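You operate a simulated robot arm through the tools that you are given. There is no shell and no other tool. Be economical: measure what you need, move in short steps, check, and stop when the job is done.

You are at the controls of a simulated robot arm. One attempt, no reset.

JOB
Prime the yellow cartridge in the dock with 3 presses of the priming key.
Fine: dock latch locked for the presses and free after; cartridge back where it stood; the others stay unprimed. Set down upright: what you pick out. Where these are worked on the way, their far stop is far enough and under half their travel is too little: dock latch.

It is judged by the outcome, as a careful person would: the job done as asked, and still so three seconds after it is handed in. It fails if anything else is knocked over, pushed out of place, dropped, spilled or broken.

ROBOT AND FRAMES
A 6-joint arm with a two-finger parallel gripper, fixed in place. Base frame: the origin is at the foot of the arm, x ahead of it, y to its left, z up; the work surface is at about z = 802. Readings come in mm, rad, newtons and seconds.
With the tool pointing down near the work surface it reaches from about 260 to 680 mm from the base axis. Its first joint turns from -1.152 to 1.152 rad. Payload 2.9 kg.
Tool frame: the origin (TCP) lies between the finger pads and is the grasp point; the fingertips stand 30 mm ahead of it; z points along the fingers, y is the line along which they close. Largest opening 110 mm; finger width 20, thickness 10; the body of the gripper, 48 by 112 mm, starts 55 mm behind the TCP.
Orientation is told as [roll, pitch, yaw] about the base's x, y, z axes, in that order, counted from this pose: with the fingers straight down and closing along the base's y, the tool's x points along the base's -x, its y along +y and its z along -z.

CONTROLS
- The arm moves only by the tool jog_arm. Its argument "increments" is a list of rows, each a list of 3 entries, a list of its own where there are three numbers: the shift along the tool's x, y, z in mm, then the turn, a rotation vector about the tool's x, y, z in rad, then the opening, from 0 (shut) to 1 (fully open). In form: [[[tx, ty, tz], [rx, ry, rz], hand], ...]. A call has 1 to 10 rows; each row shifts and turns the commanded pose from where the row before left it, along the tool's axes as they then stand. Each row takes 0.2 s and may step no farther than 50 mm and 0.15 rad from the row before; otherwise, or with a gripper value out of range, the whole call is refused. A pose out of reach is approached as far as the arm can. The call stops where the force on the tool passes 40 N (or 10 N more than at its start, if that is more) or the arm is blocked; 0.2 s more then pass. Each finger travels about 108 mm/s and halts on what it meets, pressing with about 21 N; the grip force reading is that of the motor and also rises with nothing between the fingers. The clock runs only during rows and for 0.2 s after the last one: add rows that do not move to give the fingers time. The reply holds the time, the measured pose of the TCP, the force on the tool along the base axes, the opening and the grip force, in the units named above and with some noise, with the torque about the TCP (base axes, N m) and any sound that the robot's microphone picked up.
- Cameras (640 x 400 px; columns grow to the right, rows downward): "scene" is fixed at [78.9, 440, 1413.6]; the picture's right is [-0.76, -0.65, 0.00], its down [-0.27, 0.32, -0.91] and it looks along [0.59, -0.69, -0.42] (base axes); focal length 334 px, centre (320, 200). "wrist" rides on the gripper at [72, 17, -103] in the tool frame; the picture's right is [-0.23, 0.97, 0.00], its down [-0.76, -0.18, -0.62] and it looks along [-0.61, -0.14, 0.78] (tool axes); focal length 222 px, centre (320, 200). There is no depth. A picture from a camera that has moved, and an enlarged one, comes with that camera's place and axes in the base frame and with its lens. The place of the scene camera against the robot may be out by one fixed shift of up to 18 mm in any direction.
- snapshot(camera): a new picture of that camera. It takes no simulated time.
- close_up(camera, box): a new picture of the part [left, top, right, bottom] of that camera's present view, enlarged. It takes no simulated time.
- finish_job(): hands the job in; it is judged then, once.

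Work in short steps. Places have to be worked out from the pictures, the camera data and where the tool is seen: move nearer, look again, correct. Check each grasp and each placing, and mend what went wrong. You have 120 turns and 84 pictures in all, those below and enlarged ones among them. Open the gripper and draw the arm clear of the work before you hand the job in, unless the task says otherwise; then end with one line.

The tools are called after "Call:" by a JSON object that holds its "fn" and its "kwargs". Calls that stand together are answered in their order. jog_arm: Moves the arm, as the interface text tells. Its arguments: {"type":"object","properties":{"increments":{"type":"array","items":{"type":"array"}}},"required":["increments"]} The other tools are called the same way: snapshot (camera) takes a picture; close_up (camera, box) takes an enlarged picture of a part of a camera's view; finish_job () hands the job in.

At the start:

```text
time: 0.0
tcp_pos: [453.2, -66.1, 1238.2]
ee_rot: [-0.001, 0.001, 0.0]
wrist_force: [0.2, 0.4, -0.2]
wrist_torque: [-0.01, -0.02, 0.01]
finger_gap: 109.8
grasp_force: 0.1
```

scene: 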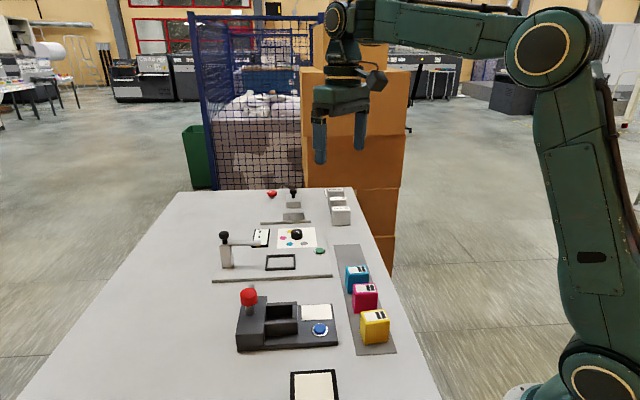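
wrist: 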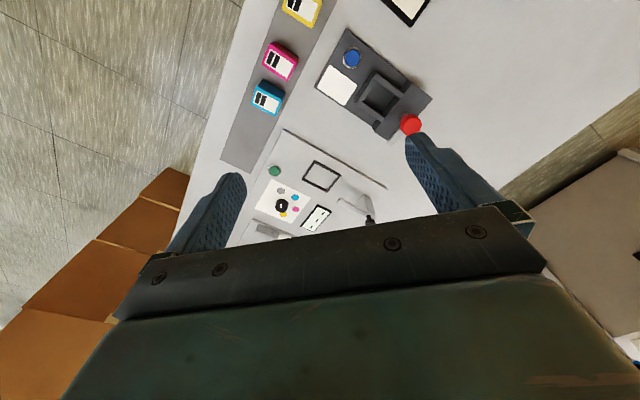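

I'll look closely at the dock and cartridges first.

Call:
{"fn": "close_up", "kwargs": {"camera": "scene", "box": [220, 270, 410, 390]}}

Call:
{"fn": "close_up", "kwargs": {"camera": "wrist", "box": [220, 0, 460, 150]}}

Call:
{"fn": "close_up", "kwargs": {"camera": "scene", "box": [200, 180, 380, 290]}}

```text
3.33 times, centred on (315, 330) of scene
camera zoom: at [78.9, 440.0, 1413.6], right [-0.76, -0.65, 0.0], down [-0.27, 0.32, -0.91], along [0.59, -0.69, -0.42], focal length 1114 px, centre (337, -233)
```

zoom: 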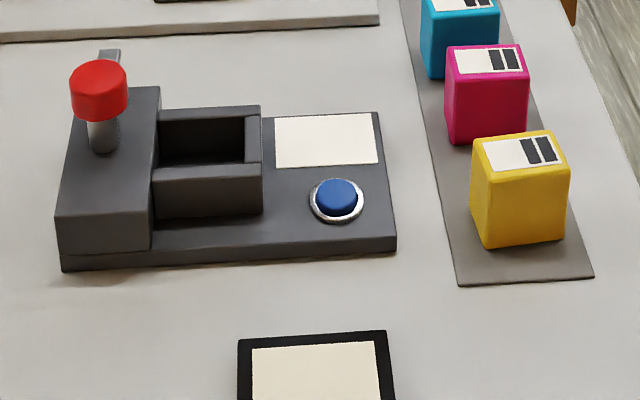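

```text
2.67 times, centred on (340, 75) of wrist
camera zoom: at [381.2, -50.6, 1341.6], right [0.23, 0.97, 0.0], down [0.76, -0.18, 0.62], along [0.61, -0.14, -0.78], focal length 592 px, centre (267, 533)
```

zoom: 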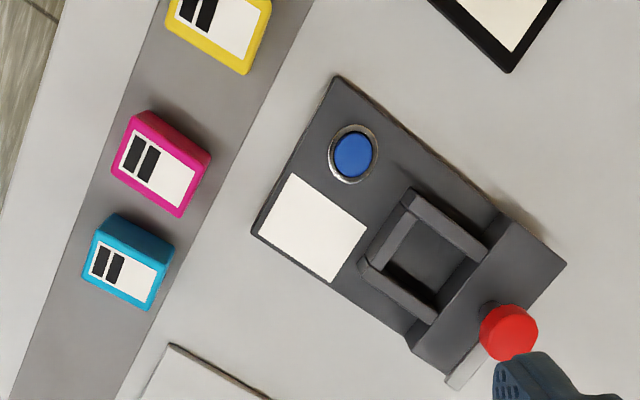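

```text
3.56 times, centred on (290, 235) of scene
camera zoom: at [78.9, 440.0, 1413.6], right [-0.76, -0.65, 0.0], down [-0.27, 0.32, -0.91], along [0.59, -0.69, -0.42], focal length 1188 px, centre (427, 76)
```

zoom: 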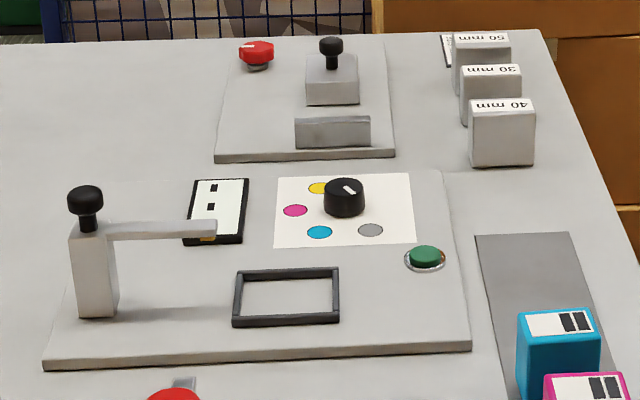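

The dock's long axis lies at about 45° in the base frame, (0.71, 0.71), with the yellow cartridge near (353, -73). I'll move above it and turn the gripper to match.

Call:
{"fn": "jog_arm", "kwargs": {"increments": [[[20, -1.4, 36], [0, 0, 0], 1], [[20, -1.4, 36], [0, 0, 0], 1], [[20, -1.4, 36], [0, 0, 0], 1], [[20, -1.4, 36], [0, 0, 0], 1], [[20, -1.4, 36], [0, 0, 0], 1], [[0, 0, 0], [0, 0, -0.15], 1], [[0, 0, 0], [0, 0, -0.15], 1], [[0, 0, 0], [0, 0, -0.15], 1], [[0, 0, 0], [0, 0, -0.15], 1], [[0, 0, 0], [0, 0, -0.15], 1]]}}

Call:
{"fn": "snapshot", "kwargs": {"camera": "wrist"}}

```text
time: 2.2
tcp_pos: [354.4, -73.7, 1058.9]
ee_rot: [0.001, 0.001, 0.753]
wrist_force: [0.1, -0.3, -0.2]
wrist_torque: [0.0, 0.0, 0.03]
finger_gap: 109.7
grasp_force: 0.2
```

```text
78 pictures are left
camera wrist: at [289.6, -111.8, 1162.1], right [-0.5, 0.87, 0.0], down [0.68, 0.39, 0.62], along [0.54, 0.31, -0.78], focal length 222 px, centre (320, 200)
```

wrist: 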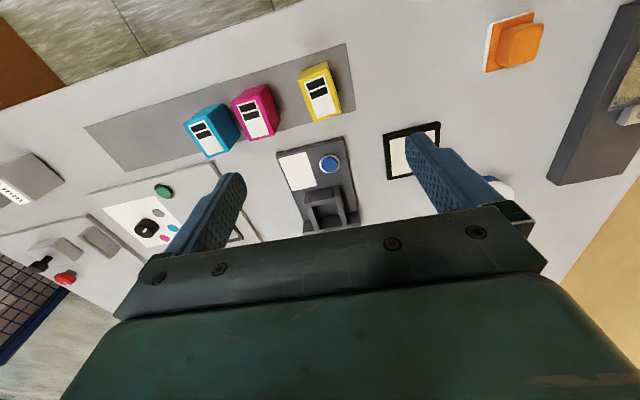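

Call:
{"fn": "close_up", "kwargs": {"camera": "wrist", "box": [220, 45, 400, 165]}}

Call:
{"fn": "close_up", "kwargs": {"camera": "wrist", "box": [240, 130, 400, 235]}}

```text
3.33 times, centred on (310, 105) of wrist
camera zoom: at [289.6, -111.8, 1162.1], right [-0.5, 0.87, 0.0], down [0.68, 0.39, 0.62], along [0.54, 0.31, -0.78], focal length 740 px, centre (353, 517)
```

zoom: 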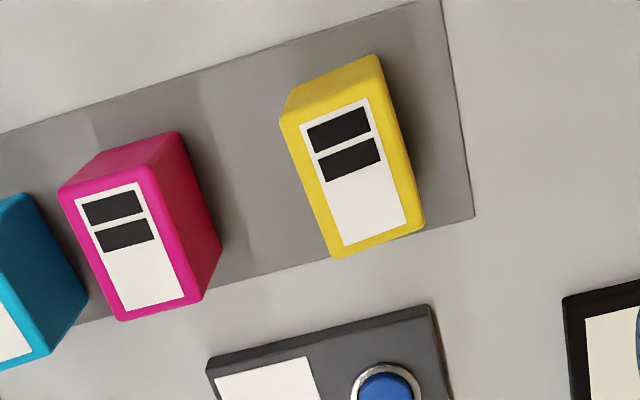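

```text
3.81 times, centred on (320, 182) of wrist
camera zoom: at [289.6, -111.8, 1162.1], right [-0.5, 0.87, 0.0], down [0.68, 0.39, 0.62], along [0.54, 0.31, -0.78], focal length 846 px, centre (320, 267)
```

zoom: 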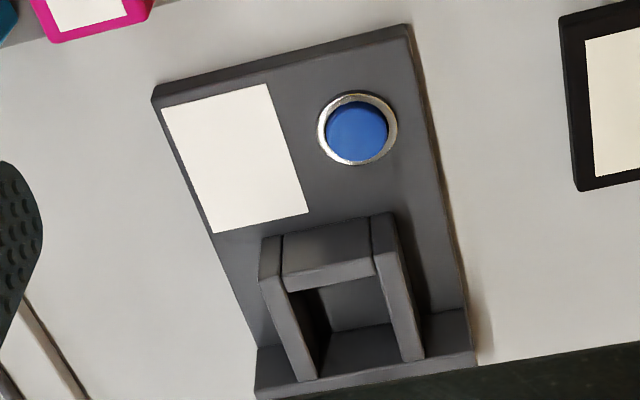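

Yellow is about 36 × 50 × 70 mm, with its centre near (351, -75). Next I'll move over the dock to see what kind of latch it has.

Call:
{"fn": "jog_arm", "kwargs": {"increments": [[[-44.7, -5.8, 5.6], [0, 0, 0], 1], [[-44.7, -5.8, 5.6], [0, 0, 0], 1], [[-44.7, -5.8, 5.6], [0, 0, 0], 1], [[-44.7, -5.8, 5.6], [0, 0, 0], 1], [[-44.7, -5.8, 5.6], [0, 0, 0], 1], [[-44.7, -5.8, 5.6], [0, 0, 0], 1], [[-44.7, -5.8, 5.6], [0, 0, -0.033], 1]]}}

Call:
{"fn": "snapshot", "kwargs": {"camera": "wrist"}}

```text
time: 3.8
tcp_pos: [609.1, 107.7, 1023.9]
ee_rot: [0.0, 0.001, 0.781]
wrist_force: [-0.4, 1.2, -0.3]
wrist_torque: [-0.04, -0.01, 0.0]
finger_gap: 110.1
grasp_force: 0.1
```

```text
75 pictures are left
camera wrist: at [546.4, 67.6, 1126.8], right [-0.53, 0.85, 0.0], down [0.67, 0.41, 0.62], along [0.53, 0.33, -0.78], focal length 222 px, centre (320, 200)
```

wrist: 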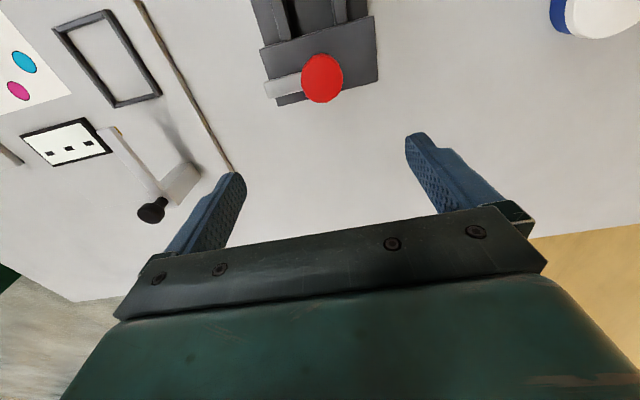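

Call:
{"fn": "close_up", "kwargs": {"camera": "wrist", "box": [240, 0, 400, 115]}}

Call:
{"fn": "close_up", "kwargs": {"camera": "scene", "box": [225, 275, 345, 355]}}

```text
3.48 times, centred on (320, 58) of wrist
camera zoom: at [546.4, 67.6, 1126.8], right [-0.53, 0.85, 0.0], down [0.67, 0.41, 0.62], along [0.53, 0.33, -0.78], focal length 773 px, centre (320, 696)
```

zoom: 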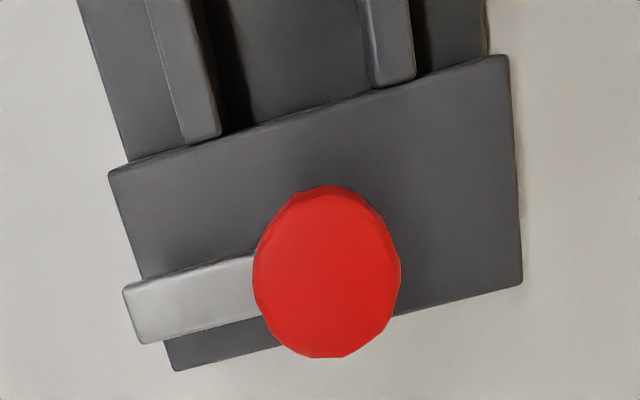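

```text
5.00 times, centred on (285, 315) of scene
camera zoom: at [78.9, 440.0, 1413.6], right [-0.76, -0.65, 0.0], down [-0.27, 0.32, -0.91], along [0.59, -0.69, -0.42], focal length 1671 px, centre (495, -375)
```

zoom: 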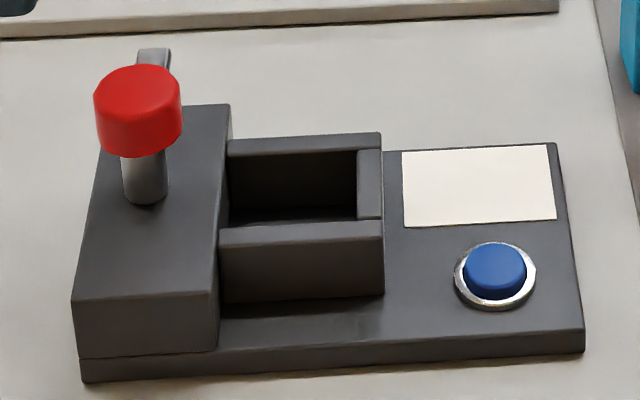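

The latch is a swing arm: the pivot post under the red knob is near (578, 90), and the arm points along (0.7, -0.7) just beneath the knob at z of about 883. I'll zoom in for its thickness.

Call:
{"fn": "close_up", "kwargs": {"camera": "scene", "box": [232, 280, 282, 312]}}

```text
12.50 times, centred on (257, 296) of scene
camera zoom: at [78.9, 440.0, 1413.6], right [-0.76, -0.65, 0.0], down [-0.27, 0.32, -0.91], along [0.59, -0.69, -0.42], focal length 4178 px, centre (1108, -1000)
```

zoom: 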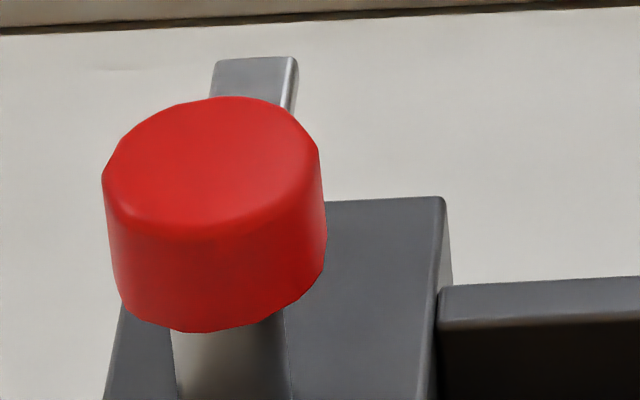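

Now I'll go back over the yellow cartridge, lower, to measure its exact pose.

Call:
{"fn": "jog_arm", "kwargs": {"increments": [[[44.5, 7.3, 5.6], [0, 0, 0], 1], [[44.5, 7.3, 5.6], [0, 0, 0], 1], [[44.5, 7.3, 5.6], [0, 0, 0], 1], [[44.5, 7.3, 5.6], [0, 0, 0], 1], [[44.5, 7.3, 5.6], [0, 0, 0], 1], [[44.5, 7.3, 5.6], [0, 0, 0], 1], [[44.5, 7.3, 5.6], [0, 0, 0], 1]]}}

Call:
{"fn": "close_up", "kwargs": {"camera": "wrist", "box": [200, 50, 440, 200]}}

```text
time: 5.4
tcp_pos: [349.5, -72.2, 977.5]
ee_rot: [-0.003, 0.002, 0.784]
wrist_force: [-1.1, -0.2, -0.2]
wrist_torque: [0.02, -0.03, -0.01]
finger_gap: 110.1
grasp_force: 0.0
```

```text
2.67 times, centred on (320, 125) of wrist
camera zoom: at [287.0, -112.5, 1081.1], right [-0.53, 0.85, 0.0], down [0.66, 0.41, 0.62], along [0.53, 0.33, -0.78], focal length 592 px, centre (320, 400)
```

zoom: 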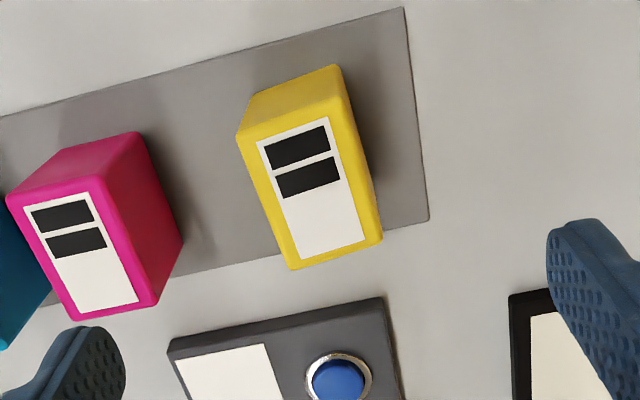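

The strip lies at 45° and yellow is turned to about 51° (0.885 rad), with its centre near (351, -75). I'll align to it, set the opening and descend partway.

Call:
{"fn": "jog_arm", "kwargs": {"increments": [[[1, -3.4, 10], [0, 0, -0.1], 0.7], [[0, 0, 20], [0, 0, 0], 0.7], [[0, 0, 20], [0, 0, 0], 0.7], [[0, 0, 0], [0, 0, 0], 0.7]]}}

Call:
{"fn": "close_up", "kwargs": {"camera": "wrist", "box": [160, 50, 480, 250]}}

Call:
{"fn": "close_up", "kwargs": {"camera": "scene", "box": [320, 270, 440, 360]}}

```text
time: 6.4
tcp_pos: [353.9, -76.8, 927.4]
ee_rot: [-0.002, 0.0, 0.883]
wrist_force: [0.6, 0.5, 0.4]
wrist_torque: [0.0, -0.01, -0.04]
finger_gap: 76.7
grasp_force: 0.1
```

```text
2.00 times, centred on (320, 150) of wrist
camera zoom: at [295.0, -123.5, 1030.8], right [-0.61, 0.79, 0.0], down [0.62, 0.48, 0.62], along [0.5, 0.38, -0.78], focal length 444 px, centre (320, 300)
```

zoom: 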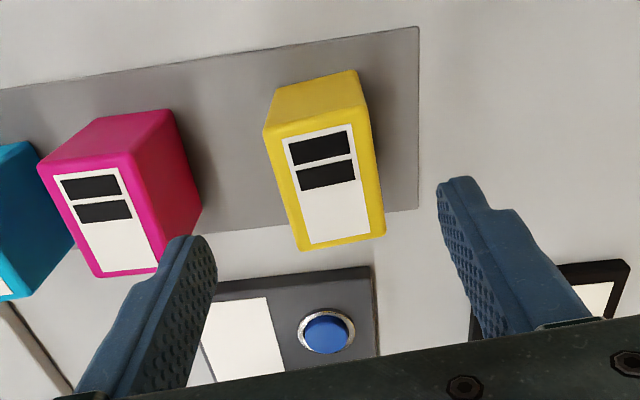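

```text
4.44 times, centred on (380, 315) of scene
camera zoom: at [78.9, 440.0, 1413.6], right [-0.76, -0.65, 0.0], down [-0.27, 0.32, -0.91], along [0.59, -0.69, -0.42], focal length 1486 px, centre (53, -311)
```

zoom: 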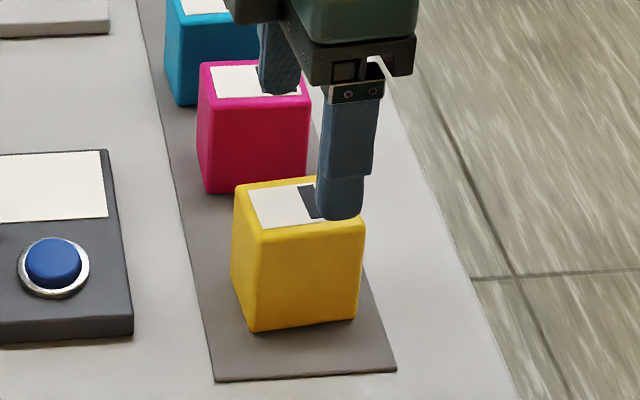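

Centre reads about (351, -77) with yaw about 0.875, so the fingers straddle it with good clearance. I'll descend to z of about 877.

Call:
{"fn": "jog_arm", "kwargs": {"increments": [[[1.9, 2.3, 16], [0, 0, 0.008], 0.7], [[0, 0, 17], [0, 0, 0], 0.7], [[0, 0, 17], [0, 0, 0], 0.7], [[0, 0, 0], [0, 0, 0], 0.7]]}}

Call:
{"fn": "close_up", "kwargs": {"camera": "wrist", "box": [160, 50, 480, 250]}}

Call:
{"fn": "close_up", "kwargs": {"camera": "scene", "box": [320, 270, 440, 360]}}

```text
time: 7.4
tcp_pos: [352.0, -76.3, 878.4]
ee_rot: [0.001, 0.0, 0.875]
wrist_force: [0.2, 0.2, 1.0]
wrist_torque: [0.01, 0.01, 0.01]
finger_gap: 77.0
grasp_force: 0.0
```

```text
2.00 times, centred on (320, 150) of wrist
camera zoom: at [292.4, -122.9, 982.1], right [-0.6, 0.8, 0.0], down [0.62, 0.47, 0.62], along [0.5, 0.37, -0.78], focal length 444 px, centre (320, 300)
```

zoom: 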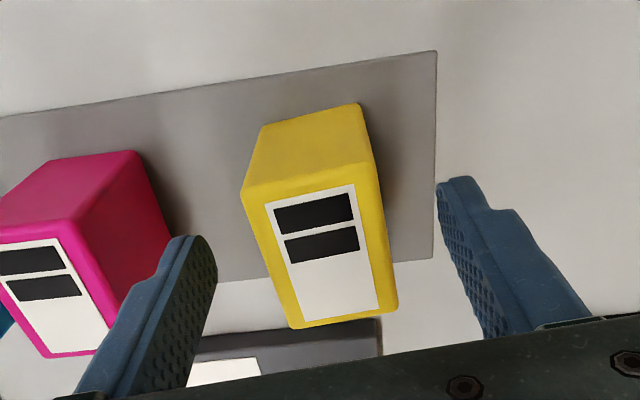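

```text
4.44 times, centred on (380, 315) of scene
camera zoom: at [78.9, 440.0, 1413.6], right [-0.76, -0.65, 0.0], down [-0.27, 0.32, -0.91], along [0.59, -0.69, -0.42], focal length 1486 px, centre (53, -311)
```

zoom: 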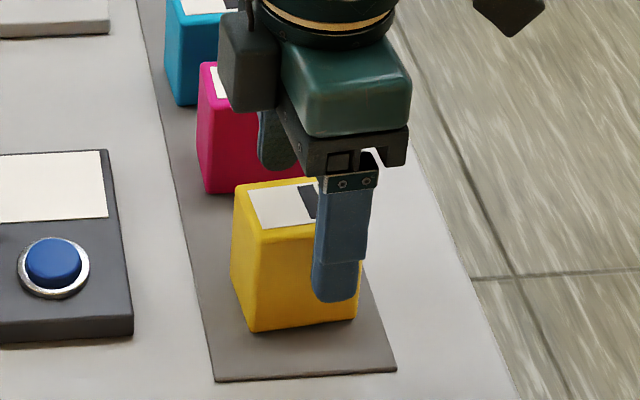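

The fingertip and base-corner geometry agree: the TCP is within about 3 mm of the cartridge centre. I'll close the fingers now.

Call:
{"fn": "jog_arm", "kwargs": {"increments": [[[0, 0, 0], [0, 0, 0], 0.45], [[0, 0, 0], [0, 0, 0], 0.35], [[0, 0, 0], [0, 0, 0], 0.2], [[0, 0, 0], [0, 0, 0], 0.2], [[0, 0, 0], [0, 0, 0], 0.2]]}}

Call:
{"fn": "close_up", "kwargs": {"camera": "wrist", "box": [160, 50, 480, 250]}}

```text
time: 8.6
tcp_pos: [351.6, -76.4, 878.8]
ee_rot: [0.0, 0.0, 0.875]
wrist_force: [0.2, 0.2, -0.5]
wrist_torque: [0.0, -0.01, -0.01]
finger_gap: 39.5
grasp_force: 20.9
```

```text
2.00 times, centred on (320, 150) of wrist
camera zoom: at [292.5, -122.9, 982.2], right [-0.6, 0.8, 0.0], down [0.62, 0.47, 0.62], along [0.5, 0.37, -0.78], focal length 444 px, centre (320, 300)
```

zoom: 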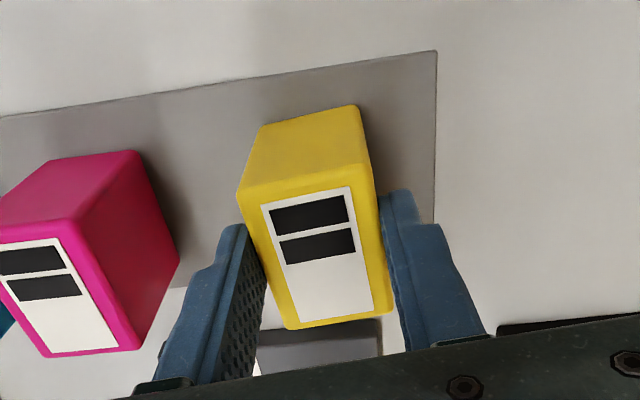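

Held, gap 39.5 mm. I'll lift straight up and move to a spot beyond the dock pocket where the wrist camera can see it.

Call:
{"fn": "jog_arm", "kwargs": {"increments": [[[0, 0, -40], [0, 0, 0], 0.2], [[0, 0, -48], [0, 0, 0], 0.2], [[0, 0, -48], [0, 0, 0], 0.2], [[-46.8, -11.5, 0], [0, 0, 0], 0.2], [[-46.8, -11.5, 0], [0, 0, 0], 0.2], [[-46.8, -11.5, 0], [0, 0, 0], 0.2], [[-46.8, -11.5, 0], [0, 0, 0], 0.2], [[-46.8, -11.5, 0], [0, 0, 0], 0.2], [[-46.8, -11.5, 0], [0, 0, 0.09], 0.2], [[0, 0, 0], [0, 0, 0], 0.2]]}}

Call:
{"fn": "snapshot", "kwargs": {"camera": "wrist"}}

Call:
{"fn": "close_up", "kwargs": {"camera": "wrist", "box": [210, 0, 450, 150]}}

```text
time: 10.8
tcp_pos: [583.5, 97.4, 1014.3]
ee_rot: [-0.001, 0.002, 0.783]
wrist_force: [-0.1, 0.1, -1.7]
wrist_torque: [0.02, 0.0, 0.01]
finger_gap: 39.3
grasp_force: 20.9
```

```text
65 pictures are left
camera wrist: at [520.0, 57.2, 1117.5], right [-0.53, 0.85, 0.0], down [0.67, 0.41, 0.62], along [0.53, 0.33, -0.78], focal length 222 px, centre (320, 200)
```

wrist: 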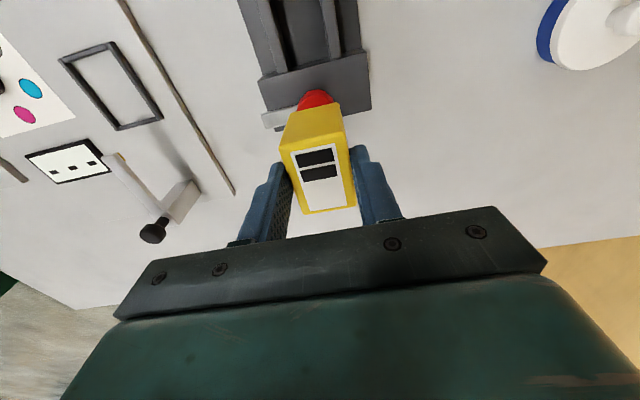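

```text
2.67 times, centred on (330, 75) of wrist
camera zoom: at [520.0, 57.2, 1117.5], right [-0.53, 0.85, 0.0], down [0.67, 0.41, 0.62], along [0.53, 0.33, -0.78], focal length 592 px, centre (293, 533)
```

zoom: 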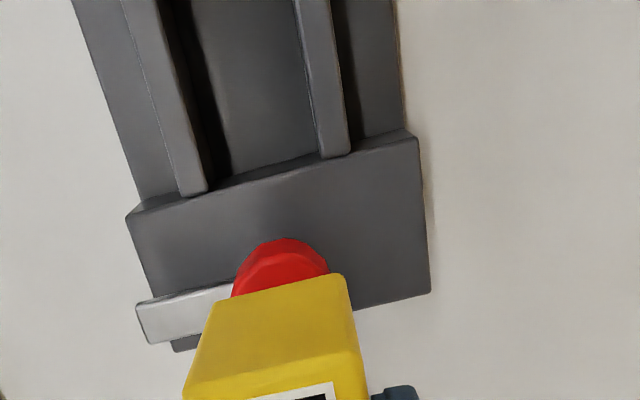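

The pocket is cut off at the top, so I'll back up 45 mm along the dock axis.

Call:
{"fn": "jog_arm", "kwargs": {"increments": [[[45, 0, 0], [0, 0, 0], 0.2], [[0, 0, 0], [0, 0, 0], 0.2]]}}

Call:
{"fn": "close_up", "kwargs": {"camera": "wrist", "box": [210, 0, 450, 150]}}

```text
time: 11.4
tcp_pos: [551.7, 66.1, 1016.9]
ee_rot: [0.0, 0.001, 0.785]
wrist_force: [-0.2, -0.8, -1.2]
wrist_torque: [0.02, 0.05, -0.02]
finger_gap: 39.6
grasp_force: 20.8
```

```text
2.67 times, centred on (330, 75) of wrist
camera zoom: at [489.7, 24.2, 1120.4], right [-0.53, 0.85, 0.0], down [0.66, 0.41, 0.62], along [0.53, 0.33, -0.78], focal length 592 px, centre (293, 533)
```

zoom: 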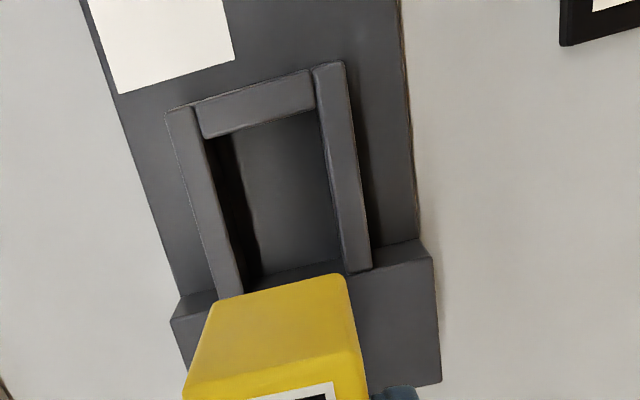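

The pocket is about 46 × 61 mm, centred near (534, 46) at 45°. The cartridge sits about 2 mm toward +L of the TCP, so I'm aiming for (532.6, 44.1). I'll go over it, part-lower and check.

Call:
{"fn": "jog_arm", "kwargs": {"increments": [[[29, -2.1, 0], [0, 0, 0], 0.2], [[0, 0, 30], [0, 0, 0], 0.2], [[0, 0, 30], [0, 0, 0], 0.2], [[0, 0, 18], [0, 0, 0], 0.2], [[0, 0, 0], [0, 0, 0], 0.2]]}}

Call:
{"fn": "snapshot", "kwargs": {"camera": "wrist"}}

Call:
{"fn": "close_up", "kwargs": {"camera": "scene", "box": [225, 265, 345, 355]}}

```text
time: 12.6
tcp_pos: [535.5, 41.9, 938.9]
ee_rot: [0.0, 0.0, 0.784]
wrist_force: [-0.1, -0.1, -0.6]
wrist_torque: [0.04, -0.04, 0.01]
finger_gap: 39.4
grasp_force: 21.6
```

```text
62 pictures are left
camera wrist: at [472.8, 0.8, 1041.5], right [-0.53, 0.85, 0.0], down [0.66, 0.41, 0.62], along [0.53, 0.33, -0.78], focal length 222 px, centre (320, 200)
```

wrist: 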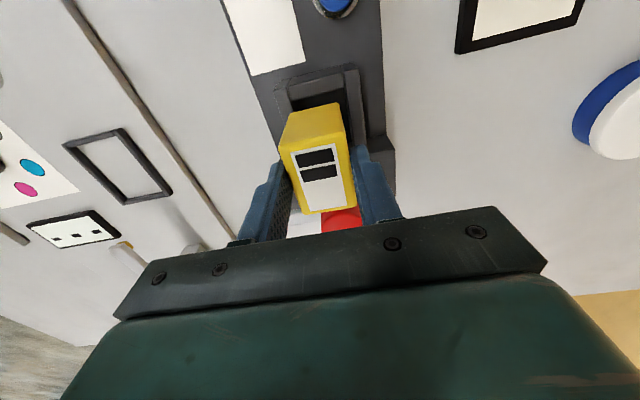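

```text
4.44 times, centred on (285, 310) of scene
camera zoom: at [78.9, 440.0, 1413.6], right [-0.76, -0.65, 0.0], down [-0.27, 0.32, -0.91], along [0.59, -0.69, -0.42], focal length 1486 px, centre (476, -289)
```

zoom: 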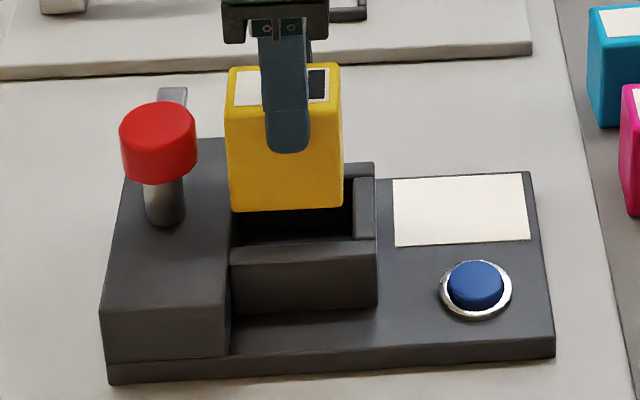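

Relative to the pocket, the cartridge needs about 3 mm toward -W and 2.5 mm toward -L. I'll correct that and check again.

Call:
{"fn": "jog_arm", "kwargs": {"increments": [[[2.5, 3.2, 4], [0, 0, 0], 0.2], [[0, 0, 5], [0, 0, 0], 0.2], [[0, 0, 0], [0, 0, 0], 0.2]]}}

Call:
{"fn": "close_up", "kwargs": {"camera": "scene", "box": [245, 290, 317, 344]}}

Call:
{"fn": "close_up", "kwargs": {"camera": "wrist", "box": [240, 30, 420, 142]}}

```text
time: 13.4
tcp_pos: [529.6, 41.2, 928.6]
ee_rot: [-0.002, -0.001, 0.785]
wrist_force: [0.2, 0.1, -1.0]
wrist_torque: [-0.01, -0.03, -0.02]
finger_gap: 39.8
grasp_force: 21.3
```

```text
7.41 times, centred on (281, 317) of scene
camera zoom: at [78.9, 440.0, 1413.6], right [-0.76, -0.65, 0.0], down [-0.27, 0.32, -0.91], along [0.59, -0.69, -0.42], focal length 2476 px, centre (609, -667)
```

zoom: 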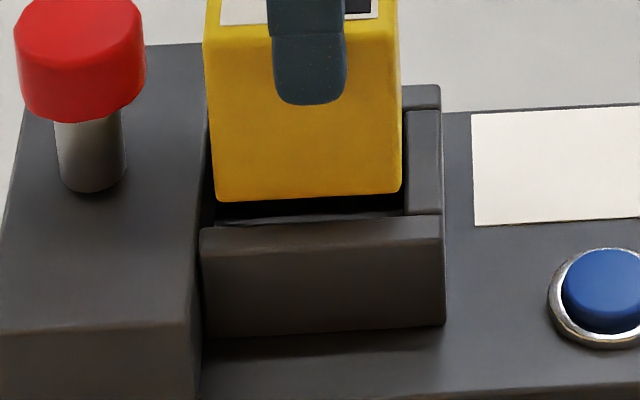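

```text
3.56 times, centred on (330, 86) of wrist
camera zoom: at [467.1, 1.2, 1032.3], right [-0.53, 0.85, 0.0], down [0.66, 0.41, 0.62], along [0.53, 0.33, -0.78], focal length 790 px, centre (284, 605)
```

zoom: 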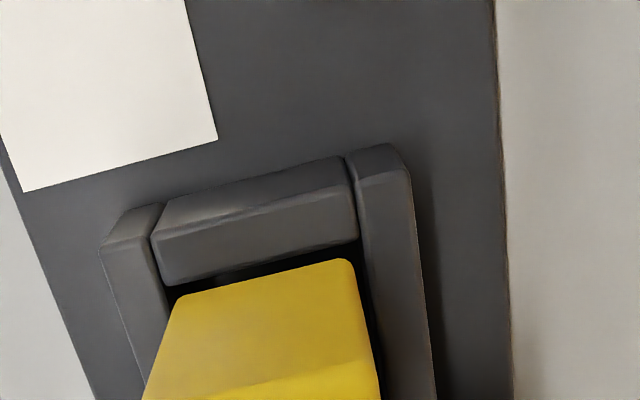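

In W it is centred; in L it needs about 1.5 mm back toward +L. I'll nudge it and lower in small steps while watching the force.

Call:
{"fn": "jog_arm", "kwargs": {"increments": [[[-1.5, 0, 4], [0, 0, 0], 0.2], [[0, 0, 5], [0, 0, 0], 0.2], [[0, 0, 5], [0, 0, 0], 0.2], [[0, 0, 5], [0, 0, 0], 0.2]]}}

Call:
{"fn": "close_up", "kwargs": {"camera": "scene", "box": [245, 290, 317, 344]}}

Call:
{"fn": "close_up", "kwargs": {"camera": "wrist", "box": [240, 30, 420, 142]}}

```text
time: 14.4
tcp_pos: [531.4, 41.9, 907.9]
ee_rot: [0.0, -0.001, 0.785]
wrist_force: [-0.5, 0.1, -0.7]
wrist_torque: [-0.03, -0.02, 0.02]
finger_gap: 39.6
grasp_force: 20.5
```

```text
7.41 times, centred on (281, 317) of scene
camera zoom: at [78.9, 440.0, 1413.6], right [-0.76, -0.65, 0.0], down [-0.27, 0.32, -0.91], along [0.59, -0.69, -0.42], focal length 2476 px, centre (609, -667)
```

zoom: 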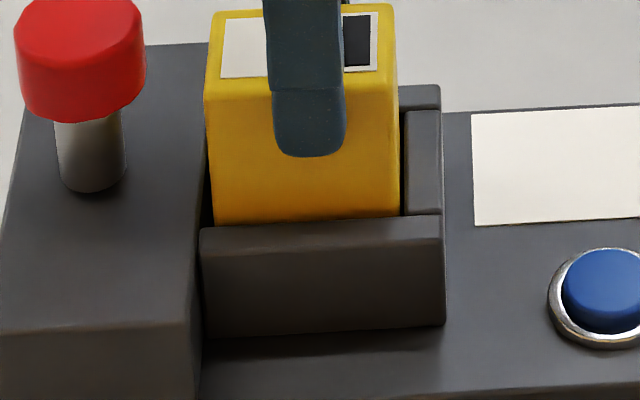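

```text
3.56 times, centred on (330, 86) of wrist
camera zoom: at [468.1, 1.7, 1012.6], right [-0.53, 0.85, 0.0], down [0.66, 0.41, 0.62], along [0.53, 0.33, -0.78], focal length 790 px, centre (284, 605)
```

zoom: 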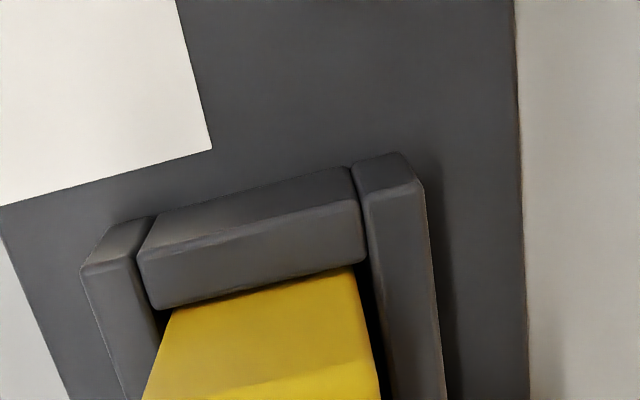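

It's entering the pocket freely, so I'll keep going down to contact.

Call:
{"fn": "jog_arm", "kwargs": {"increments": [[[0, 0, 5], [0, 0, 0], 0.2], [[0, 0, 4], [0, 0, 0], 0.2], [[0, 0, 3], [0, 0, 0], 0.2], [[0, 0, 3], [0, 0, 0], 0.2], [[0, 0, 0], [0, 0, 0], 0.2]]}}

```text
time: 15.6
tcp_pos: [530.2, 42.8, 894.7]
ee_rot: [-0.001, -0.001, 0.786]
wrist_force: [-0.2, -0.6, -1.3]
wrist_torque: [0.04, 0.0, 0.03]
finger_gap: 39.4
grasp_force: 20.9
```

Call:
{"fn": "jog_arm", "kwargs": {"increments": [[[0, 0, 2], [0, 0, 0], 0.2], [[0, 0, 2], [0, 0, 0], 0.2], [[0, 0, 0], [0, 0, 0], 0.2]]}}

Call:
{"fn": "close_up", "kwargs": {"camera": "scene", "box": [245, 290, 317, 344]}}

```text
time: 16.4
tcp_pos: [530.7, 42.1, 892.3]
ee_rot: [0.001, 0.001, 0.784]
wrist_force: [0.3, 0.1, -1.1]
wrist_torque: [0.02, 0.01, -0.02]
finger_gap: 39.4
grasp_force: 21.0
```

```text
7.41 times, centred on (281, 317) of scene
camera zoom: at [78.9, 440.0, 1413.6], right [-0.76, -0.65, 0.0], down [-0.27, 0.32, -0.91], along [0.59, -0.69, -0.42], focal length 2476 px, centre (609, -667)
```

zoom: 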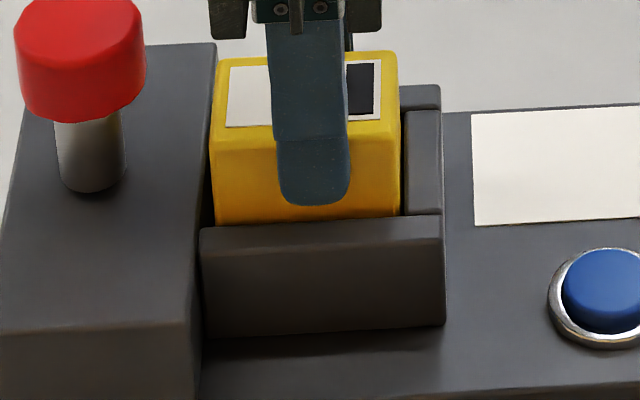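

Still no contact, so I'll continue in small steps.

Call:
{"fn": "jog_arm", "kwargs": {"increments": [[[0, 0, 2], [0, 0, 0], 0.2], [[0, 0, 1.5], [0, 0, 0], 0.2], [[0, 0, 0], [0, 0, 0], 0.2]]}}

```text
time: 17.2
tcp_pos: [532.6, 42.4, 888.5]
ee_rot: [-0.001, -0.003, 0.786]
wrist_force: [-2.4, 2.0, 16.5]
wrist_torque: [0.11, 0.07, 0.04]
finger_gap: 39.5
grasp_force: 21.0
```

It's seated on the floor at TCP z of about 888 (16 N). I'll open and rise.

Call:
{"fn": "jog_arm", "kwargs": {"increments": [[[0, 0, -0.7], [0, 0, 0], 0.2], [[0, 0, 0], [0, 0, 0], 0.5], [[0, 0, 0], [0, 0, 0], 0.6], [[0, 0, 0], [0, 0, 0], 0.6], [[0, 0, -20], [0, 0, 0], 0.6], [[0, 0, -40], [0, 0, 0], 0.6], [[0, 0, -45], [0, 0, 0], 0.6], [[0, 0, 0], [0, 0, 0], 0.6]]}}

Call:
{"fn": "snapshot", "kwargs": {"camera": "wrist"}}

Call:
{"fn": "close_up", "kwargs": {"camera": "scene", "box": [225, 270, 345, 360]}}

```text
time: 19.0
tcp_pos: [531.3, 41.8, 994.2]
ee_rot: [0.0, -0.001, 0.783]
wrist_force: [0.8, 0.6, 0.1]
wrist_torque: [0.04, 0.01, 0.0]
finger_gap: 66.1
grasp_force: 0.1
```

```text
55 pictures are left
camera wrist: at [469.0, 0.9, 1096.9], right [-0.53, 0.85, 0.0], down [0.66, 0.41, 0.62], along [0.53, 0.33, -0.78], focal length 222 px, centre (320, 200)
```

wrist: 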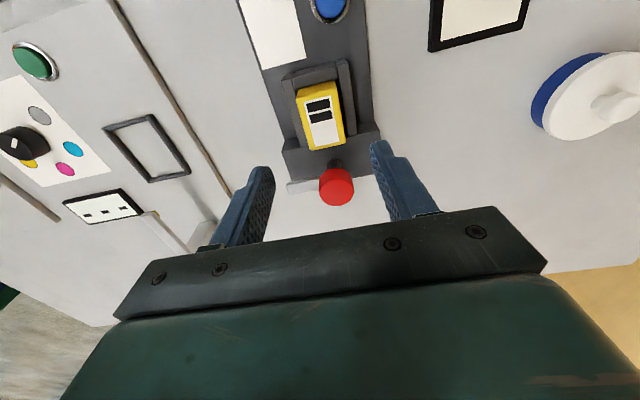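

```text
4.44 times, centred on (285, 315) of scene
camera zoom: at [78.9, 440.0, 1413.6], right [-0.76, -0.65, 0.0], down [-0.27, 0.32, -0.91], along [0.59, -0.69, -0.42], focal length 1486 px, centre (476, -311)
```

zoom: 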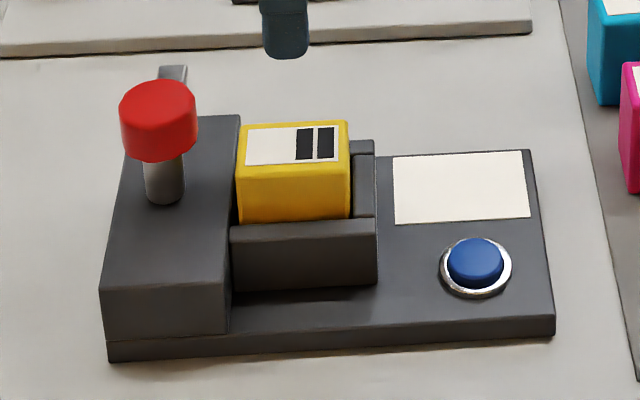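

Call:
{"fn": "close_up", "kwargs": {"camera": "wrist", "box": [260, 70, 404, 215]}}

```text
2.76 times, centred on (332, 142) of wrist
camera zoom: at [469.0, 0.9, 1096.9], right [-0.53, 0.85, 0.0], down [0.66, 0.41, 0.62], along [0.53, 0.33, -0.78], focal length 613 px, centre (287, 359)
```

zoom: 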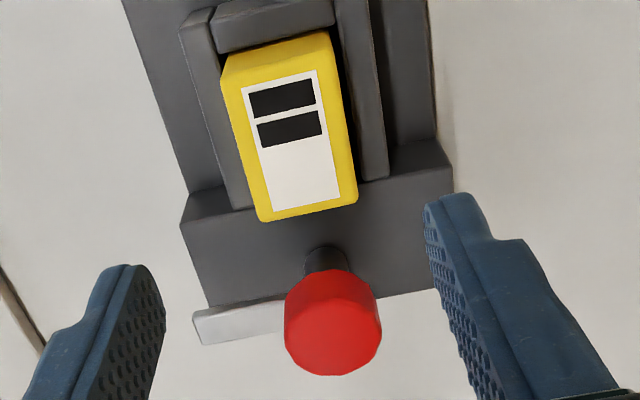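

The cartridge is seated with its top near z 875, and the latch arm is around z 882, pivot (580.5, 92), reach 59 mm. I'll close the fingers and probe the arm's top from above for an exact height.

Call:
{"fn": "jog_arm", "kwargs": {"increments": [[[-35.2, -23.1, 0], [0, 0, 0], 0], [[-35.2, -23.1, 0], [0, 0, 0], 0], [[0, 0, 0], [0, 0, 0], 0], [[0, 0, 30], [0, 0, 0], 0], [[0, 0, 28], [0, 0, 0], 0], [[0, 0, 0], [0, 0, 0], 0]]}}

Call:
{"fn": "close_up", "kwargs": {"camera": "scene", "box": [225, 260, 321, 332]}}

Call:
{"fn": "snapshot", "kwargs": {"camera": "wrist"}}

```text
time: 20.4
tcp_pos: [613.6, 61.6, 934.6]
ee_rot: [-0.002, 0.001, 0.783]
wrist_force: [-0.7, -1.4, 0.5]
wrist_torque: [-0.01, 0.01, 0.03]
finger_gap: 0.1
grasp_force: 21.3
```

```text
5.56 times, centred on (273, 296) of scene
camera zoom: at [78.9, 440.0, 1413.6], right [-0.76, -0.65, 0.0], down [-0.27, 0.32, -0.91], along [0.59, -0.69, -0.42], focal length 1857 px, centre (581, -333)
```

zoom: 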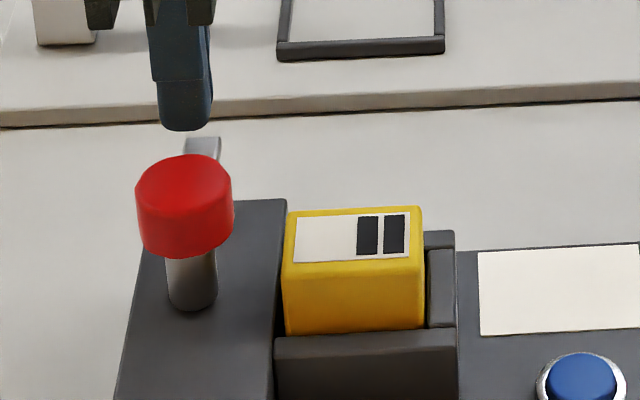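

```text
51 pictures are left
camera wrist: at [551.4, 20.3, 1037.9], right [-0.53, 0.85, 0.0], down [0.66, 0.41, 0.62], along [0.53, 0.33, -0.78], focal length 222 px, centre (320, 200)
```

wrist: 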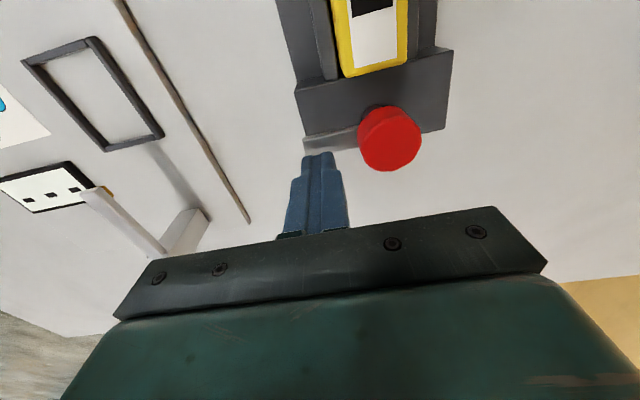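

The finger is about 5 mm too far along +L for the arm centreline. I'll shift and probe downward.

Call:
{"fn": "jog_arm", "kwargs": {"increments": [[[5, 0, 4], [0, 0, 0], 0], [[0, 0, 4], [0, 0, 0], 0], [[0, 0, 4], [0, 0, 0], 0], [[0, 0, 2], [0, 0, 0], 0], [[0, 0, 0], [0, 0, 0], 0]]}}

Call:
{"fn": "close_up", "kwargs": {"camera": "scene", "box": [225, 260, 321, 332]}}

Call:
{"fn": "close_up", "kwargs": {"camera": "wrist", "box": [270, 80, 430, 180]}}

```text
time: 21.6
tcp_pos: [611.7, 55.6, 920.8]
ee_rot: [-0.001, 0.0, 0.784]
wrist_force: [0.0, -0.3, 0.4]
wrist_torque: [0.02, -0.01, 0.02]
finger_gap: 0.1
grasp_force: 20.9
```

```text
5.56 times, centred on (273, 296) of scene
camera zoom: at [78.9, 440.0, 1413.6], right [-0.76, -0.65, 0.0], down [-0.27, 0.32, -0.91], along [0.59, -0.69, -0.42], focal length 1857 px, centre (581, -333)
```

zoom: 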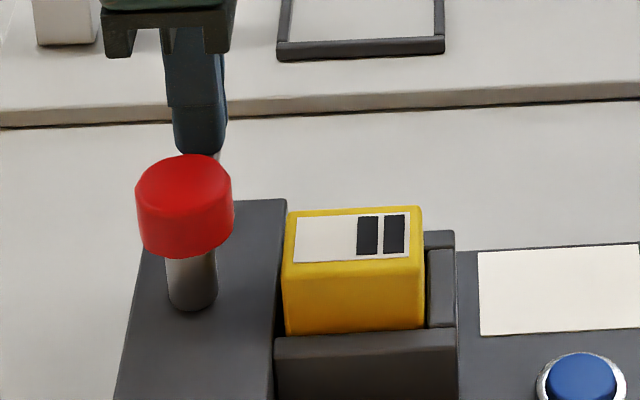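

```text
4.00 times, centred on (350, 130) of wrist
camera zoom: at [548.6, 16.1, 1024.1], right [-0.53, 0.85, 0.0], down [0.66, 0.41, 0.62], along [0.53, 0.33, -0.78], focal length 888 px, centre (200, 480)
```

zoom: 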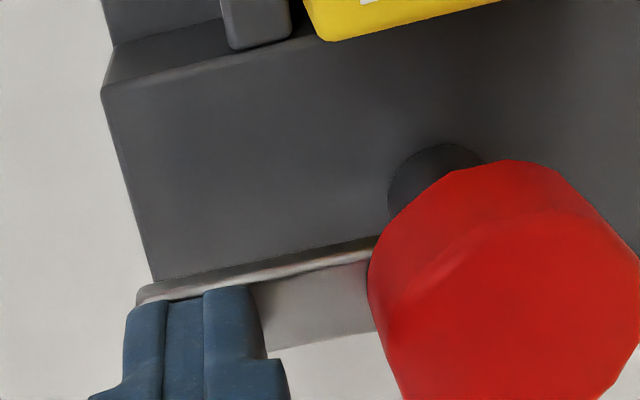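

Call:
{"fn": "jog_arm", "kwargs": {"increments": [[[0, 0, 2], [0, 0, 0], 0], [[0, 0, 2], [0, 0, 0], 0], [[0, 0, 1], [0, 0, 0], 0], [[0, 0, 1], [0, 0, 0], 0]]}}

```text
time: 22.6
tcp_pos: [610.1, 55.8, 916.3]
ee_rot: [-0.003, -0.001, 0.783]
wrist_force: [0.0, -2.9, 10.7]
wrist_torque: [-0.13, 0.06, 0.11]
finger_gap: 0.0
grasp_force: 21.3
```

I touched the arm top: TCP 915.5, so its top is at z of about 885.5. I'll lift, step to the arm's +L side and lower the fingertips about 5 mm below the arm top, above the cartridge.

Call:
{"fn": "jog_arm", "kwargs": {"increments": [[[0, 0, -10], [0, 0, 0], 0], [[-34, 3, 0], [0, 0, 0], 0], [[0, 0, 7], [0, 0, 0], 0], [[0, 0, 7.8], [0, 0, 0], 0], [[0, 0, 0], [0, 0, 0], 0]]}}

Call:
{"fn": "close_up", "kwargs": {"camera": "scene", "box": [225, 260, 321, 332]}}

Call:
{"fn": "close_up", "kwargs": {"camera": "wrist", "box": [270, 60, 430, 180]}}

```text
time: 23.8
tcp_pos: [631.9, 82.3, 909.6]
ee_rot: [0.001, -0.001, 0.783]
wrist_force: [0.6, 0.9, 0.8]
wrist_torque: [0.02, 0.0, -0.02]
finger_gap: 0.0
grasp_force: 20.9
```

```text
5.56 times, centred on (273, 296) of scene
camera zoom: at [78.9, 440.0, 1413.6], right [-0.76, -0.65, 0.0], down [-0.27, 0.32, -0.91], along [0.59, -0.69, -0.42], focal length 1857 px, centre (581, -333)
```

zoom: 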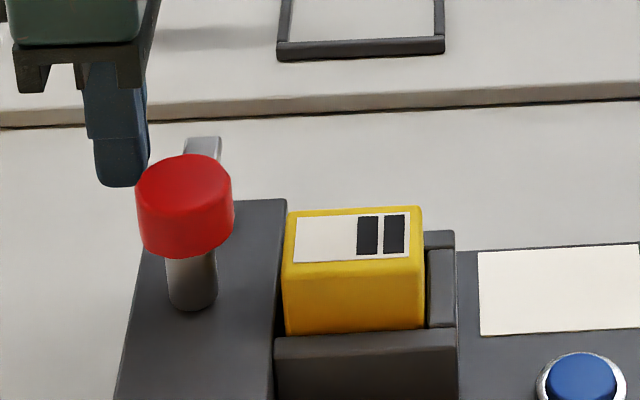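

```text
3.33 times, centred on (350, 120) of wrist
camera zoom: at [568.9, 42.2, 1013.0], right [-0.53, 0.85, 0.0], down [0.66, 0.41, 0.62], along [0.53, 0.33, -0.78], focal length 740 px, centre (220, 467)
```

zoom: 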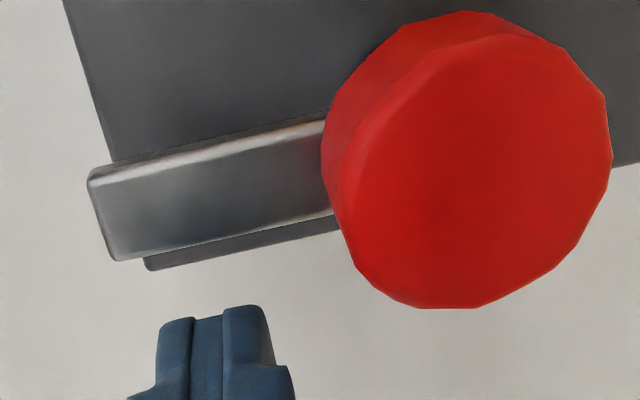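

The fingertips are on the +L side of the arm, clear of the knob. I'll push the arm along its arc for the first half.

Call:
{"fn": "jog_arm", "kwargs": {"increments": [[[14.6, -0.5, 0], [0, 0, 0], 0], [[5.4, -1.7, 0], [0, 0, 0], 0], [[5.4, -1.8, 0], [0, 0, 0], 0], [[5.7, -0.5, 0], [0, 0, 0], 0], [[5.6, -0.4, 0], [0, 0, 0], 0], [[6, 1.2, 0], [0, 0, 0], 0], [[6.1, 1.2, 0], [0, 0, 0], 0]]}}

Call:
{"fn": "close_up", "kwargs": {"camera": "scene", "box": [225, 260, 321, 332]}}

Call:
{"fn": "close_up", "kwargs": {"camera": "wrist", "box": [270, 60, 430, 180]}}

```text
time: 25.4
tcp_pos: [598.6, 45.5, 911.6]
ee_rot: [-0.001, 0.001, 0.783]
wrist_force: [1.0, 0.4, -0.1]
wrist_torque: [-0.03, 0.0, -0.01]
finger_gap: 0.0
grasp_force: 21.3
```

```text
5.56 times, centred on (273, 296) of scene
camera zoom: at [78.9, 440.0, 1413.6], right [-0.76, -0.65, 0.0], down [-0.27, 0.32, -0.91], along [0.59, -0.69, -0.42], focal length 1857 px, centre (581, -333)
```

zoom: 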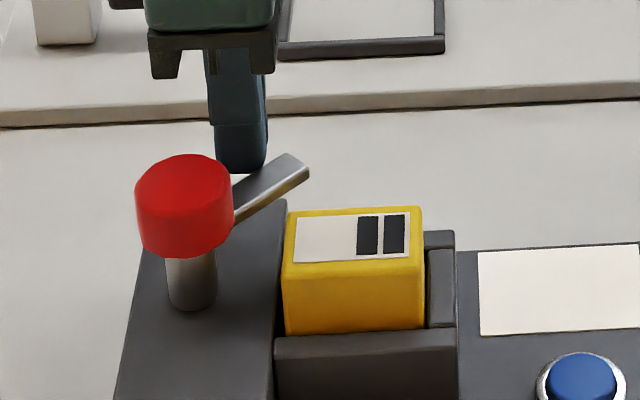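

```text
3.33 times, centred on (350, 120) of wrist
camera zoom: at [535.9, 5.4, 1014.7], right [-0.53, 0.85, 0.0], down [0.66, 0.41, 0.62], along [0.53, 0.33, -0.78], focal length 740 px, centre (220, 467)
```

zoom: 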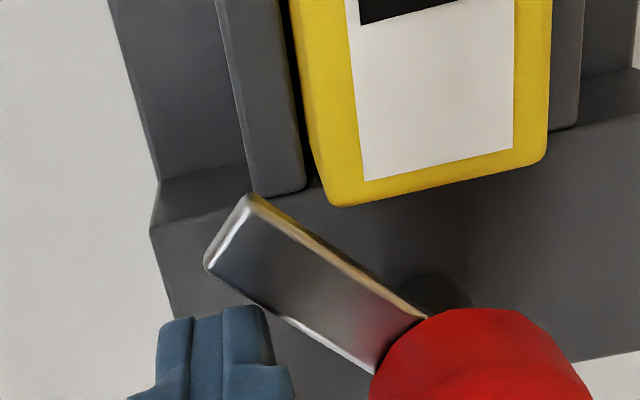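

The arm swings freely and is about halfway. I'll continue along the arc over the cartridge.

Call:
{"fn": "jog_arm", "kwargs": {"increments": [[[5.9, 3, 0], [0, 0, 0], 0], [[5.7, 3.1, 0], [0, 0, 0], 0], [[5.2, 4.6, 0], [0, 0, 0], 0], [[4.5, 5.3, 0], [0, 0, 0], 0], [[3.7, 6.3, 0], [0, 0, 0], 0]]}}

Call:
{"fn": "close_up", "kwargs": {"camera": "scene", "box": [225, 260, 321, 332]}}

Call:
{"fn": "close_up", "kwargs": {"camera": "wrist", "box": [270, 60, 430, 180]}}

```text
time: 26.6
tcp_pos: [566.5, 43.7, 910.4]
ee_rot: [0.0, 0.001, 0.784]
wrist_force: [0.6, 0.0, -0.1]
wrist_torque: [-0.01, 0.0, 0.0]
finger_gap: 0.0
grasp_force: 20.9
```

```text
5.56 times, centred on (273, 296) of scene
camera zoom: at [78.9, 440.0, 1413.6], right [-0.76, -0.65, 0.0], down [-0.27, 0.32, -0.91], along [0.59, -0.69, -0.42], focal length 1857 px, centre (581, -333)
```

zoom: 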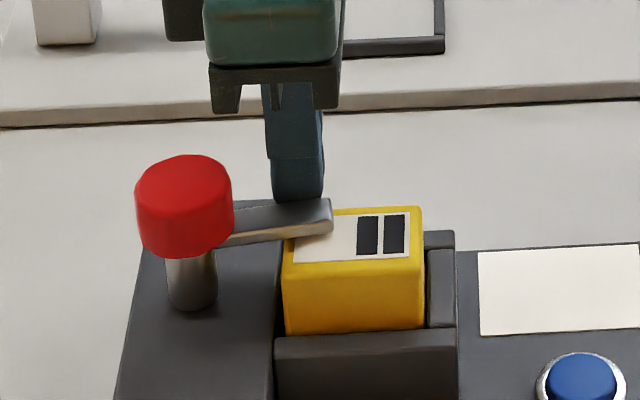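

```text
3.33 times, centred on (350, 120) of wrist
camera zoom: at [503.1, 3.2, 1013.8], right [-0.53, 0.85, 0.0], down [0.66, 0.41, 0.62], along [0.53, 0.33, -0.78], focal length 740 px, centre (220, 467)
```

zoom: 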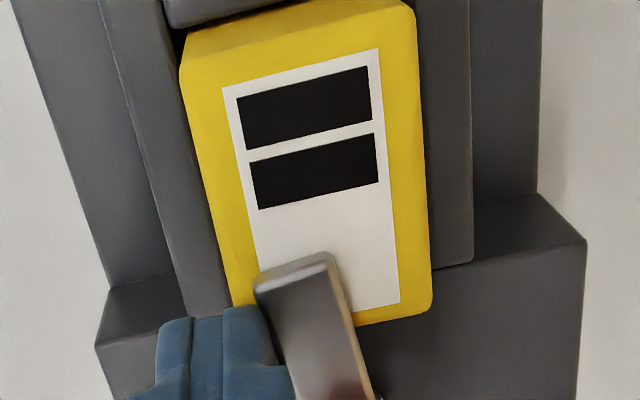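

The arm is over the cartridge at nearly 90°. I'll push on gently to feel the stop.

Call:
{"fn": "jog_arm", "kwargs": {"increments": [[[1, 3.5, 0], [0, 0, 0], 0], [[0.5, 3, 0], [0, 0, 0], 0], [[0, 0, 0], [0, 0, 0], 0]]}}

```text
time: 27.4
tcp_pos: [560.1, 48.5, 910.1]
ee_rot: [0.001, 0.0, 0.786]
wrist_force: [0.1, 0.2, -0.7]
wrist_torque: [0.0, -0.02, 0.0]
finger_gap: 0.1
grasp_force: 20.9
```

Call:
{"fn": "jog_arm", "kwargs": {"increments": [[[0, 3, 0], [0, 0, 0], 0], [[0, 3, 0], [0, 0, 0], 0], [[0, 0, 0], [0, 0, 0], 0]]}}

Call:
{"fn": "close_up", "kwargs": {"camera": "wrist", "box": [270, 60, 430, 180]}}

```text
time: 28.4
tcp_pos: [559.9, 46.9, 910.5]
ee_rot: [-0.012, -0.007, 0.773]
wrist_force: [8.0, -4.9, -4.8]
wrist_torque: [-0.09, -0.29, 0.06]
finger_gap: 0.0
grasp_force: 21.5
stopped in row 3: the force on the tool passed its limit at 40 N (the readings are from after the stop); the commanded pose is now the measured one
```

```text
3.33 times, centred on (350, 120) of wrist
camera zoom: at [494.4, 8.3, 1013.8], right [-0.52, 0.86, -0.01], down [0.66, 0.41, 0.63], along [0.54, 0.32, -0.78], focal length 740 px, centre (220, 467)
```

zoom: 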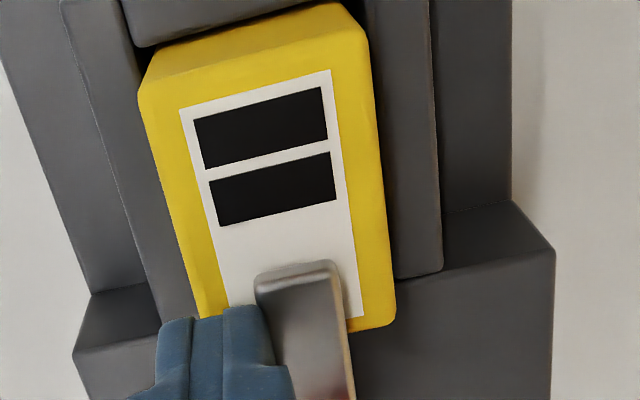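

I hit the latch's far stop. I'll back off, straighten the tool and rise to check it stays locked.

Call:
{"fn": "jog_arm", "kwargs": {"increments": [[[0, -5, 0], [0, 0, 0], 0], [[0, -5, 0], [-0.013, -0.003, -0.012], 0], [[0, 0, -20], [0, 0, 0], 0], [[0, 0, -40], [0, 0, 0], 0], [[0, 0, 0], [0, 0, 0], 0]]}}

Call:
{"fn": "close_up", "kwargs": {"camera": "scene", "box": [225, 270, 345, 360]}}

```text
time: 29.6
tcp_pos: [565.0, 39.4, 970.1]
ee_rot: [0.004, -0.009, 0.787]
wrist_force: [0.6, 0.8, -1.0]
wrist_torque: [-0.02, 0.01, -0.01]
finger_gap: 0.1
grasp_force: 20.8
```

```text
4.44 times, centred on (285, 315) of scene
camera zoom: at [78.9, 440.0, 1413.6], right [-0.76, -0.65, 0.0], down [-0.27, 0.32, -0.91], along [0.59, -0.69, -0.42], focal length 1486 px, centre (476, -311)
```

zoom: 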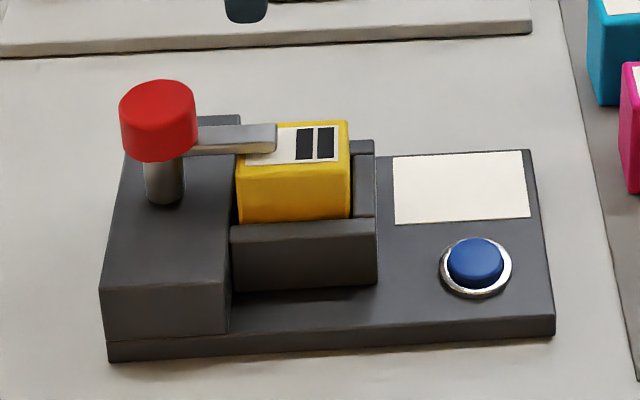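

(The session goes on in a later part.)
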